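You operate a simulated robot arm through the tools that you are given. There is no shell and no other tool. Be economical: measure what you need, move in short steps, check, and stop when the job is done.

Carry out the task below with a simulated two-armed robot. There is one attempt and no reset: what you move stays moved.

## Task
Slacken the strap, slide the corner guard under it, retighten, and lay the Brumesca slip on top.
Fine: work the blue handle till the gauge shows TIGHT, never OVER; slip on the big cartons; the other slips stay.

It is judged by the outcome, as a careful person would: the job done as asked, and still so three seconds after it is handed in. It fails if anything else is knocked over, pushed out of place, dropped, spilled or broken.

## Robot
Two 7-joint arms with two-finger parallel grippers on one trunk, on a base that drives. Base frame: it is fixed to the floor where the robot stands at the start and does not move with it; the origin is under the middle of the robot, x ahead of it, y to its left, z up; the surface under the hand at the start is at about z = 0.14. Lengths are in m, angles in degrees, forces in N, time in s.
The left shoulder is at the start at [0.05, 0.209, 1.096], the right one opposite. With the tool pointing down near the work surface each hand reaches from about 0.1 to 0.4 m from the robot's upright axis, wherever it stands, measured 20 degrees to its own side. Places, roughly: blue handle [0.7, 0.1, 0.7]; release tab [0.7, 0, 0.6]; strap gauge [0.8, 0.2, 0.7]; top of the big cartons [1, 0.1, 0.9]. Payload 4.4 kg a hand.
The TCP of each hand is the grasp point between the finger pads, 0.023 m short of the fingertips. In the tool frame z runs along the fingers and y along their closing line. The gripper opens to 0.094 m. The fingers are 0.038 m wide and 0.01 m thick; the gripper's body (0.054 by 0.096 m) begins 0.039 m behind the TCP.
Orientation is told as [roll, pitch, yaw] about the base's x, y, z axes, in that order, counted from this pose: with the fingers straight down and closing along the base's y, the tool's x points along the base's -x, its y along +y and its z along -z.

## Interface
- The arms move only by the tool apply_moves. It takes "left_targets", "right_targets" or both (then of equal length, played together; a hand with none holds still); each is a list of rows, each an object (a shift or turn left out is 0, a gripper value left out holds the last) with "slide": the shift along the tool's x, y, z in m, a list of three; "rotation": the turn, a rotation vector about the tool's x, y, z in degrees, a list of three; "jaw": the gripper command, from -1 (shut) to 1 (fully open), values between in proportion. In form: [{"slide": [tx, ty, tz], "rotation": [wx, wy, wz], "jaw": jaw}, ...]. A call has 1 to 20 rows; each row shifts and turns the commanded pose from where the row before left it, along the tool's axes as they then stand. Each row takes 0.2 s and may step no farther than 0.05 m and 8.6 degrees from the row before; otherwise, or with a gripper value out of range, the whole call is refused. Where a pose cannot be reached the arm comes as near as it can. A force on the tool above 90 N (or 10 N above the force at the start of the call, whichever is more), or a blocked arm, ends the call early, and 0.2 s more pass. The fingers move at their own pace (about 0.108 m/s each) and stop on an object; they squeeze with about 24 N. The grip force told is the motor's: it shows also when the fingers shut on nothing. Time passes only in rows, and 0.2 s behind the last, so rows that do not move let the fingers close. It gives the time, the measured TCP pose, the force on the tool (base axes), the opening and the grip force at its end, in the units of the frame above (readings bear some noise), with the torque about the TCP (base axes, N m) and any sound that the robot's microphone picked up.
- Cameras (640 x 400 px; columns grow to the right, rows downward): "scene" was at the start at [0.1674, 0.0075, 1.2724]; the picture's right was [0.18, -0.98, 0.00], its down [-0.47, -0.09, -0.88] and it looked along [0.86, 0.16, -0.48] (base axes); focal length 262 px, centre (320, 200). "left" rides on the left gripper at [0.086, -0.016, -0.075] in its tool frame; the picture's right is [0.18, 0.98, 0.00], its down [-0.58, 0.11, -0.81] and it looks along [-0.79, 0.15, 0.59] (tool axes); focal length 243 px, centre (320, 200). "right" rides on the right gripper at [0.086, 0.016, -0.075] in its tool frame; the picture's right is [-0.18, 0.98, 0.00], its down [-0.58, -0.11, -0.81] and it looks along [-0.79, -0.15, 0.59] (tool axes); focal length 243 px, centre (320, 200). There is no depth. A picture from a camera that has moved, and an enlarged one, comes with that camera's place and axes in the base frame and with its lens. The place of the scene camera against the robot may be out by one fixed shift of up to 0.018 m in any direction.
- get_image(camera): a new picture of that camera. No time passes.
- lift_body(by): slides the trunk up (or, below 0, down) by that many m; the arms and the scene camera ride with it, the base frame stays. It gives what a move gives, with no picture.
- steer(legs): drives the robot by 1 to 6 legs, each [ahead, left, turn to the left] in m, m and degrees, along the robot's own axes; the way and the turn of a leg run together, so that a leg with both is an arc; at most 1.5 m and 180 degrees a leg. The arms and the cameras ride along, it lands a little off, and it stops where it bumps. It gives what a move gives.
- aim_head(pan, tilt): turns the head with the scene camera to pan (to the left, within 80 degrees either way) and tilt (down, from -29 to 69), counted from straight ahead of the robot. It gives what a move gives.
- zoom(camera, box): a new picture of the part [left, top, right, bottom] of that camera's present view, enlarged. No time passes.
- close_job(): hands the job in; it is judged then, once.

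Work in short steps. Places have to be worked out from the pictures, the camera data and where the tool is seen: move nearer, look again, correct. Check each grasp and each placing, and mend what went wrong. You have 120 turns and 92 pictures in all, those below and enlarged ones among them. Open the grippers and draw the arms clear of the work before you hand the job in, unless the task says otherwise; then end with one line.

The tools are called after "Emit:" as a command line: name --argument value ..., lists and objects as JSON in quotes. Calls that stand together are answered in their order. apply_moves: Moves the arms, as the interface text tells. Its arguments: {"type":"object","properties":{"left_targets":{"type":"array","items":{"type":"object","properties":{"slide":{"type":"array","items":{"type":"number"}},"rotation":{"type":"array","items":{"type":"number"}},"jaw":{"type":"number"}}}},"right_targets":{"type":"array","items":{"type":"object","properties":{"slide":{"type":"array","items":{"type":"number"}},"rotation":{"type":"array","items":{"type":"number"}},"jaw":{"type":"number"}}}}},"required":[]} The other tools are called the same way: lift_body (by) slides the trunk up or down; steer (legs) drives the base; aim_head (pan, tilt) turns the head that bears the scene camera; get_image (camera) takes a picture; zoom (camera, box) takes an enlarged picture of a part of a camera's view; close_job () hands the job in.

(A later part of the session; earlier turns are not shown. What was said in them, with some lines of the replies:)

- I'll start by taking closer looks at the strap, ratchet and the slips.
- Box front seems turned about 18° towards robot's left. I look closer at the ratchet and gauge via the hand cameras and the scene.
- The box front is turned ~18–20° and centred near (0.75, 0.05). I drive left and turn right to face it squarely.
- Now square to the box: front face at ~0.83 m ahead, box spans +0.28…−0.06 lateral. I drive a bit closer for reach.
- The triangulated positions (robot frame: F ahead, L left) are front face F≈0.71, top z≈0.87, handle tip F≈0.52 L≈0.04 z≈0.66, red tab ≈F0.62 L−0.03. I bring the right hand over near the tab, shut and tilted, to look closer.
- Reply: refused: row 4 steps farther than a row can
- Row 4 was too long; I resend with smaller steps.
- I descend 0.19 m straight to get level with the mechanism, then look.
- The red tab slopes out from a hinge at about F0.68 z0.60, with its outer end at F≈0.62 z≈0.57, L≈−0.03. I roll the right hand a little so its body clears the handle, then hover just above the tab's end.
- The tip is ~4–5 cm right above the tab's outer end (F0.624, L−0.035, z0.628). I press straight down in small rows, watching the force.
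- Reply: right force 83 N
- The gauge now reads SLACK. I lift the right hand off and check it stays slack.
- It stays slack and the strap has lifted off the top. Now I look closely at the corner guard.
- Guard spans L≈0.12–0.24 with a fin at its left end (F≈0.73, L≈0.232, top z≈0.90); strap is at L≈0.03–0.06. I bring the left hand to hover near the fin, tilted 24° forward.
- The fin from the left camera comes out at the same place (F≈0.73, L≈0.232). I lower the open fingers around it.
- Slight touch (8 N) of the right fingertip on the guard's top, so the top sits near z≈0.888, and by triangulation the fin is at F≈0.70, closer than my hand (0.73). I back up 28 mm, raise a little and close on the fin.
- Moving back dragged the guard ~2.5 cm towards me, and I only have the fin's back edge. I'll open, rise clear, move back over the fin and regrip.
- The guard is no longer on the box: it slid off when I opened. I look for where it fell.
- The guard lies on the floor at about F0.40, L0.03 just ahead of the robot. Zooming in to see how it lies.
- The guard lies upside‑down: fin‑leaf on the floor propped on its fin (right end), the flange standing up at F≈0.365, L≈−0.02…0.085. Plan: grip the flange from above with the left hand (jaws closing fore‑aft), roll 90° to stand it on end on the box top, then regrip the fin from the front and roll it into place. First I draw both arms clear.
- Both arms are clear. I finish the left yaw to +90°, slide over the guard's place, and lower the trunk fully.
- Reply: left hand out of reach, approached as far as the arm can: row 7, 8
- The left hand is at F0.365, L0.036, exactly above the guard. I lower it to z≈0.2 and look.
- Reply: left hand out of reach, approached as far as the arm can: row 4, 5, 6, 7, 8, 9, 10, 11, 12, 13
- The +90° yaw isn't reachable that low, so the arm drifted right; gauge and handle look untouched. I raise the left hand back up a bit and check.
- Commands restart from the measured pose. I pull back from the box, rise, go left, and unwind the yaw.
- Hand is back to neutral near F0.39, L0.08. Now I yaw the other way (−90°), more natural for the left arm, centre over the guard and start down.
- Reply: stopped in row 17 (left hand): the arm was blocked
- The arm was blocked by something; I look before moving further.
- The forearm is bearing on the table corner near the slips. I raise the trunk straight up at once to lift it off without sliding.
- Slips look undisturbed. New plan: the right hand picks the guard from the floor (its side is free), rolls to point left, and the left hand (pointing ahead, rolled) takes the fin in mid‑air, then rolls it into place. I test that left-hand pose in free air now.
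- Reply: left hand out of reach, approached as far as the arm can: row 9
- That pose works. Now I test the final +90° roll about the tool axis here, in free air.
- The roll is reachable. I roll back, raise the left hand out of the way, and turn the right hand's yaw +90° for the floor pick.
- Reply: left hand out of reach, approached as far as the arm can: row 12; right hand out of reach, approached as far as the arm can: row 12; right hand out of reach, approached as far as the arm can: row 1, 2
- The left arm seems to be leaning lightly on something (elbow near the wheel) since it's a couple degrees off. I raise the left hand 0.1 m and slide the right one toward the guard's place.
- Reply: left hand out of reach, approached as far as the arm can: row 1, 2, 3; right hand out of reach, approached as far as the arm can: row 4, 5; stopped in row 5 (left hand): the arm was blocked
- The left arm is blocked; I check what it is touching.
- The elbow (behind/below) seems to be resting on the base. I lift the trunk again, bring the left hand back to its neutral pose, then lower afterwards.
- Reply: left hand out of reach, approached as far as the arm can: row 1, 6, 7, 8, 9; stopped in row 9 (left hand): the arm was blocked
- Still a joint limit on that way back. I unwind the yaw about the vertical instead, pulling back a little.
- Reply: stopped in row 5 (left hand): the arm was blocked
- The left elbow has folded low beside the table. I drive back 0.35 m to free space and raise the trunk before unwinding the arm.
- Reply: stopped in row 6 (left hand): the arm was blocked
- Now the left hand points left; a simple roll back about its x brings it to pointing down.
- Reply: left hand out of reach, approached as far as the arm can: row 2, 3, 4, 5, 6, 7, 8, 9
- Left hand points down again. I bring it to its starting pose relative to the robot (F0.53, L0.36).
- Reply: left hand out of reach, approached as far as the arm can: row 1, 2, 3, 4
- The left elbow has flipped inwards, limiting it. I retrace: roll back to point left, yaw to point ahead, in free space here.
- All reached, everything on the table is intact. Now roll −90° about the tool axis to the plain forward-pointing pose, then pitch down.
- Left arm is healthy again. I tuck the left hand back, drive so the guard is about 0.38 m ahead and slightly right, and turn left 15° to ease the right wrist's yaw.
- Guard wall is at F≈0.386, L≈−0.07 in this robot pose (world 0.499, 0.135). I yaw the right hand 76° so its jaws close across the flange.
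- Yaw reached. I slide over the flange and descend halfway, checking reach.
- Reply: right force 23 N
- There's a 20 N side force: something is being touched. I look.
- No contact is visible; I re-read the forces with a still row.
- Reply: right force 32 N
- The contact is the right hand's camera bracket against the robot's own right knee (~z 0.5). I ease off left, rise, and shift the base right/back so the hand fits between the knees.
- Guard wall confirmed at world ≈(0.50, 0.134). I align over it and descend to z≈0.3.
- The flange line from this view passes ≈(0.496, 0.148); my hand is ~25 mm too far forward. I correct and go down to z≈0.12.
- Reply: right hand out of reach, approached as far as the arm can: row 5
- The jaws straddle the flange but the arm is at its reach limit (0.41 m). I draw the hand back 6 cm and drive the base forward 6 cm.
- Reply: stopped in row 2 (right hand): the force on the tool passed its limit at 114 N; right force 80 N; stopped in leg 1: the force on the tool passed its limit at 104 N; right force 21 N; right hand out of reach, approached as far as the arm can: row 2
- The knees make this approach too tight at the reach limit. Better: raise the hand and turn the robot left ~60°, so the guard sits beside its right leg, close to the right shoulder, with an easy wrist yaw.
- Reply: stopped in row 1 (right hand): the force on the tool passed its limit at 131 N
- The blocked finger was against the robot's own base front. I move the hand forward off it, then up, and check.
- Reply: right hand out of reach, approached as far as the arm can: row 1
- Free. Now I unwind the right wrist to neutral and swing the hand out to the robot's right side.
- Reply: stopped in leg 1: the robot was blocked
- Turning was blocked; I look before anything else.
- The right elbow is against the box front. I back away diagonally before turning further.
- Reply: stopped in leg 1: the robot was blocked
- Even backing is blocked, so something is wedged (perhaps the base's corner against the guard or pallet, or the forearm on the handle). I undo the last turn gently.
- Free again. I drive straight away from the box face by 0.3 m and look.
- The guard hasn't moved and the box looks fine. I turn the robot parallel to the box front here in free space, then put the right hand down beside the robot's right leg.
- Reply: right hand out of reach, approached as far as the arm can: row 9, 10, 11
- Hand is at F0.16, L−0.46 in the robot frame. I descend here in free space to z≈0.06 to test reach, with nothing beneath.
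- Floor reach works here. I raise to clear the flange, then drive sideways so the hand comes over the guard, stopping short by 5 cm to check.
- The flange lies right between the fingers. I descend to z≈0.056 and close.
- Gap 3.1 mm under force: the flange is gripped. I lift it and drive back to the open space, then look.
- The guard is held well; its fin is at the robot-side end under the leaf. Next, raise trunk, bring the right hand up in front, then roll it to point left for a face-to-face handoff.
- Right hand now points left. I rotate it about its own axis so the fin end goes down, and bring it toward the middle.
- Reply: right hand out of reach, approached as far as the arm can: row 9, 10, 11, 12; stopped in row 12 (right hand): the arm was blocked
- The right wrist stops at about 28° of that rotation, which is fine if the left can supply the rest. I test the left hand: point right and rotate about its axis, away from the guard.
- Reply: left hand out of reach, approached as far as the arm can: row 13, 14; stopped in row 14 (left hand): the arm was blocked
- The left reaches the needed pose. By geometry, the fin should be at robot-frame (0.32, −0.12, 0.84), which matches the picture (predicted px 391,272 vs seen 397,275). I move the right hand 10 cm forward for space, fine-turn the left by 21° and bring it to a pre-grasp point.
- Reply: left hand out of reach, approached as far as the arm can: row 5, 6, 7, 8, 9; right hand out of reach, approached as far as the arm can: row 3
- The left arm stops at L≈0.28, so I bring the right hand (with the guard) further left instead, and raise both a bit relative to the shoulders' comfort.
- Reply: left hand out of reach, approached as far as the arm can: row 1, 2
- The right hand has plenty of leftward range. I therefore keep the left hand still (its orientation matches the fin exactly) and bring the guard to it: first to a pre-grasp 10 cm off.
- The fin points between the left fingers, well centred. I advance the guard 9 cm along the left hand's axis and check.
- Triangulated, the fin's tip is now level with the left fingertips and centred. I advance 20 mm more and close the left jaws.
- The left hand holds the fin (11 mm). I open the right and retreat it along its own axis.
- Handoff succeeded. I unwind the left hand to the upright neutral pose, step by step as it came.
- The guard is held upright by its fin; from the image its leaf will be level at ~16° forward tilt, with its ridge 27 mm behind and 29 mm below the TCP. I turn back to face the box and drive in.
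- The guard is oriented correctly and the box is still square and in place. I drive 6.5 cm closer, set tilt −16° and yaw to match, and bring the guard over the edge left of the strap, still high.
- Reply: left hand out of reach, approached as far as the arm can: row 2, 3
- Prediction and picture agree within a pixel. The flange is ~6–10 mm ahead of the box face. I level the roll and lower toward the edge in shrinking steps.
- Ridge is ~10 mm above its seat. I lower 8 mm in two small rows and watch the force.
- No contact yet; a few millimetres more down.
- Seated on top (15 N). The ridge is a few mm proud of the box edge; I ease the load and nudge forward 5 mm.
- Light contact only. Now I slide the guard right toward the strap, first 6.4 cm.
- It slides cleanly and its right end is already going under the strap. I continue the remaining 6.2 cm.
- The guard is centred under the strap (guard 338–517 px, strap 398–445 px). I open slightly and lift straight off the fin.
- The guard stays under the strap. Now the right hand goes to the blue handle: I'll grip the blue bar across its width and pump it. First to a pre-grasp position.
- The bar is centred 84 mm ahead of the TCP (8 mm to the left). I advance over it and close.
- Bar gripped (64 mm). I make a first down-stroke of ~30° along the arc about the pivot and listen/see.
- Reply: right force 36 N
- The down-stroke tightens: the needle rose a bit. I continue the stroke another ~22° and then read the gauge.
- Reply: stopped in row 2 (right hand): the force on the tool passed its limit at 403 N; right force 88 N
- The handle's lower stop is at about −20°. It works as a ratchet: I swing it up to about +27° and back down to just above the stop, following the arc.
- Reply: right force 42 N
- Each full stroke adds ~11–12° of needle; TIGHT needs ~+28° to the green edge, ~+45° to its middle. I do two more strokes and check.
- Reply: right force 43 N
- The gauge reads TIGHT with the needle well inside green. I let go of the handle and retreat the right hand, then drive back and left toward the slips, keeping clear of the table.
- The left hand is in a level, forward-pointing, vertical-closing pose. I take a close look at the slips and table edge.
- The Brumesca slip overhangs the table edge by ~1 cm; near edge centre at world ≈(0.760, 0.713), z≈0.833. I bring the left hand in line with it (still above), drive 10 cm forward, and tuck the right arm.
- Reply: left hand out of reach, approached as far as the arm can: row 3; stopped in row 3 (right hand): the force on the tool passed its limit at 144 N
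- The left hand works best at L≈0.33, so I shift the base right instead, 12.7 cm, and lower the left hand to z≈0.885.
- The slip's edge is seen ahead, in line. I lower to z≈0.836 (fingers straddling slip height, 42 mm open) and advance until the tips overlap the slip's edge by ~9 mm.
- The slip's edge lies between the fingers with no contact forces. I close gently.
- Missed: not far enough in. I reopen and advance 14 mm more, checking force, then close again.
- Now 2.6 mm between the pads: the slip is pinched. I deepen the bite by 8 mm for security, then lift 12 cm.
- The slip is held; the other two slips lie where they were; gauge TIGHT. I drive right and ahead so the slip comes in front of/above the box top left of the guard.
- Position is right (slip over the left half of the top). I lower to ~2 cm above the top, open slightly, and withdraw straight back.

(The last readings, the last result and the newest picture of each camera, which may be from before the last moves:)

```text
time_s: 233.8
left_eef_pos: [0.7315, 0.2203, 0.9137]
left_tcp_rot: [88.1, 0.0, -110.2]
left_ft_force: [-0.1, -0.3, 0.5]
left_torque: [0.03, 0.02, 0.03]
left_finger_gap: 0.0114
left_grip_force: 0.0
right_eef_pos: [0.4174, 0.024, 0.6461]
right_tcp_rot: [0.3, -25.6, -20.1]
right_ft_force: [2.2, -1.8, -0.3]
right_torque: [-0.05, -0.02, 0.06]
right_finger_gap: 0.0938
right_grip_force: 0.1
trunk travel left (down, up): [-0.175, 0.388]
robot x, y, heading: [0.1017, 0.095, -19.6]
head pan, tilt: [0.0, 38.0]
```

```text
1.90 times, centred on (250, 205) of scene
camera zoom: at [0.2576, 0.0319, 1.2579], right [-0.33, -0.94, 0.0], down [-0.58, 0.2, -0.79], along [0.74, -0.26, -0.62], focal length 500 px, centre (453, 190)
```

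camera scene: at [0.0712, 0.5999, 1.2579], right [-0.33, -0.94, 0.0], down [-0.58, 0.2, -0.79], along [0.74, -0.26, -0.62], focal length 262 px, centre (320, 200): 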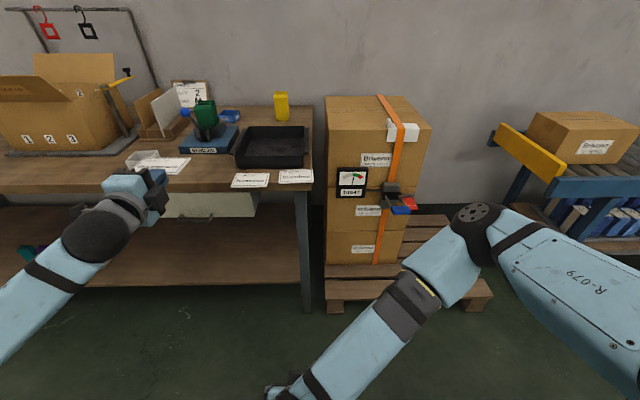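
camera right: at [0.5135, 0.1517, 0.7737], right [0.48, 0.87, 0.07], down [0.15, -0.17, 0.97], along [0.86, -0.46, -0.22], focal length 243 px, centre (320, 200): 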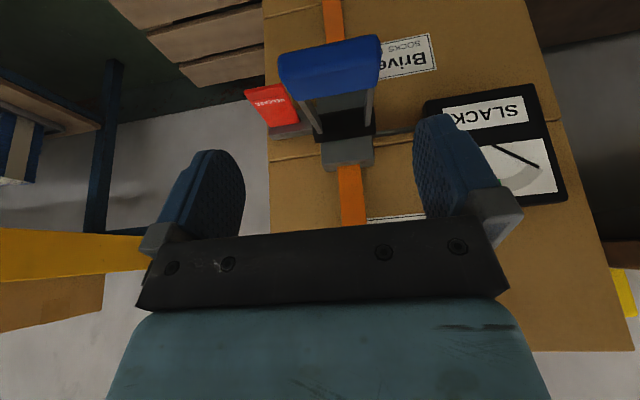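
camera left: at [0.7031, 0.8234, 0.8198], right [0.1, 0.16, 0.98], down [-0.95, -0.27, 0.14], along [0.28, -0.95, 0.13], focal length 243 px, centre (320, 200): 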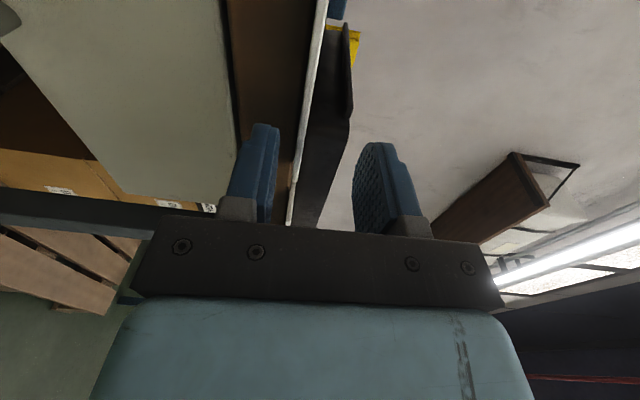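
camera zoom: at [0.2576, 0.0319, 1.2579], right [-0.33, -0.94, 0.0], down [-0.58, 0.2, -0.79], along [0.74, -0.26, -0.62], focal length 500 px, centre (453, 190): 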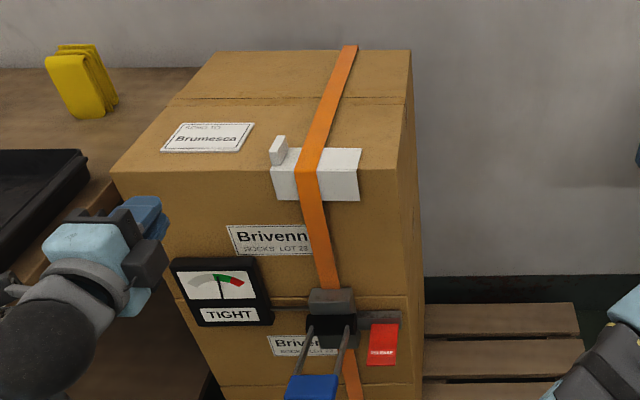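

The Brumesca slip lies flat on top, the guard is under the strap, and the gauge shows TIGHT. I open the gripper and drive clear.

Emit:
steer --legs '[[-0.3, 0, 0]]'

Emit:
apply_moves --left_targets '[{"jaw": 1}, {}, {}]' --right_targets '[{"jaw": 1}, {}, {}]'

Emit:
get_image --camera "scene"

```text
time_s: 235.9
left_eef_pos: [0.4436, 0.3195, 0.9118]
left_tcp_rot: [88.1, -0.1, -110.2]
left_ft_force: [-0.3, 0.4, -0.3]
left_torque: [0.01, 0.01, 0.01]
left_finger_gap: 0.0112
left_grip_force: 0.1
right_eef_pos: [0.131, 0.1235, 0.6459]
right_tcp_rot: [0.3, -25.6, -20.2]
right_ft_force: [2.4, -0.4, -0.5]
right_torque: [0.03, 0.05, -0.12]
right_finger_gap: 0.0942
right_grip_force: 0.0
trunk travel left (down, up): [-0.175, 0.388]
robot x, y, heading: [-0.1849, 0.1911, -19.3]
head pan, tilt: [0.0, 38.0]
```

```text
time_s: 236.7
left_eef_pos: [0.4446, 0.3192, 0.9123]
left_tcp_rot: [88.1, -0.1, -110.2]
left_ft_force: [0.7, 0.1, 0.3]
left_torque: [-0.01, -0.01, 0.0]
left_finger_gap: 0.094
left_grip_force: 0.1
right_eef_pos: [0.1301, 0.1247, 0.6458]
right_tcp_rot: [0.3, -25.5, -20.1]
right_ft_force: [2.3, -1.3, 0.5]
right_torque: [0.02, 0.01, 0.03]
right_finger_gap: 0.094
right_grip_force: 0.1
trunk travel left (down, up): [-0.175, 0.388]
robot x, y, heading: [-0.1854, 0.1896, -19.1]
head pan, tilt: [0.0, 38.0]
```

```text
1 pictures are left
camera scene: at [-0.0292, 0.1323, 1.2578], right [-0.33, -0.94, 0.0], down [-0.58, 0.2, -0.79], along [0.74, -0.26, -0.62], focal length 262 px, centre (320, 200)
```

scene: 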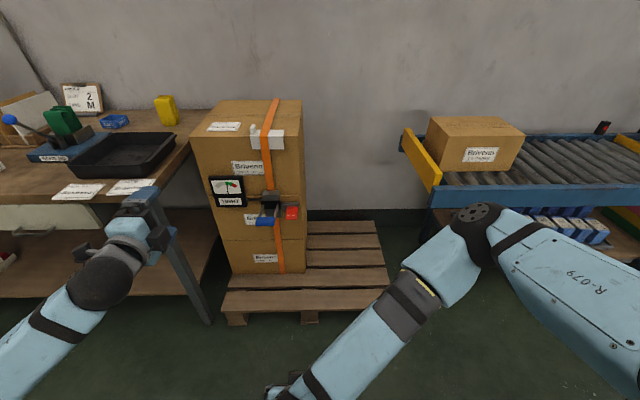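

Everything is in place and both arms are clear with the grippers open, so I hand the job in.

Emit:
close_job

```text
The job is handed in.
```

The corner guard is under the strap, the gauge reads TIGHT, and the Brumesca slip lies on top of the big cartons. The other two slips stayed in place. Along the way I knocked the guard onto the floor and had to pick it back up. An arm also leaned on the table corner and on the box front, with nothing seen to move. One handle stroke also ran hard into its lower stop (a 403 N spike).
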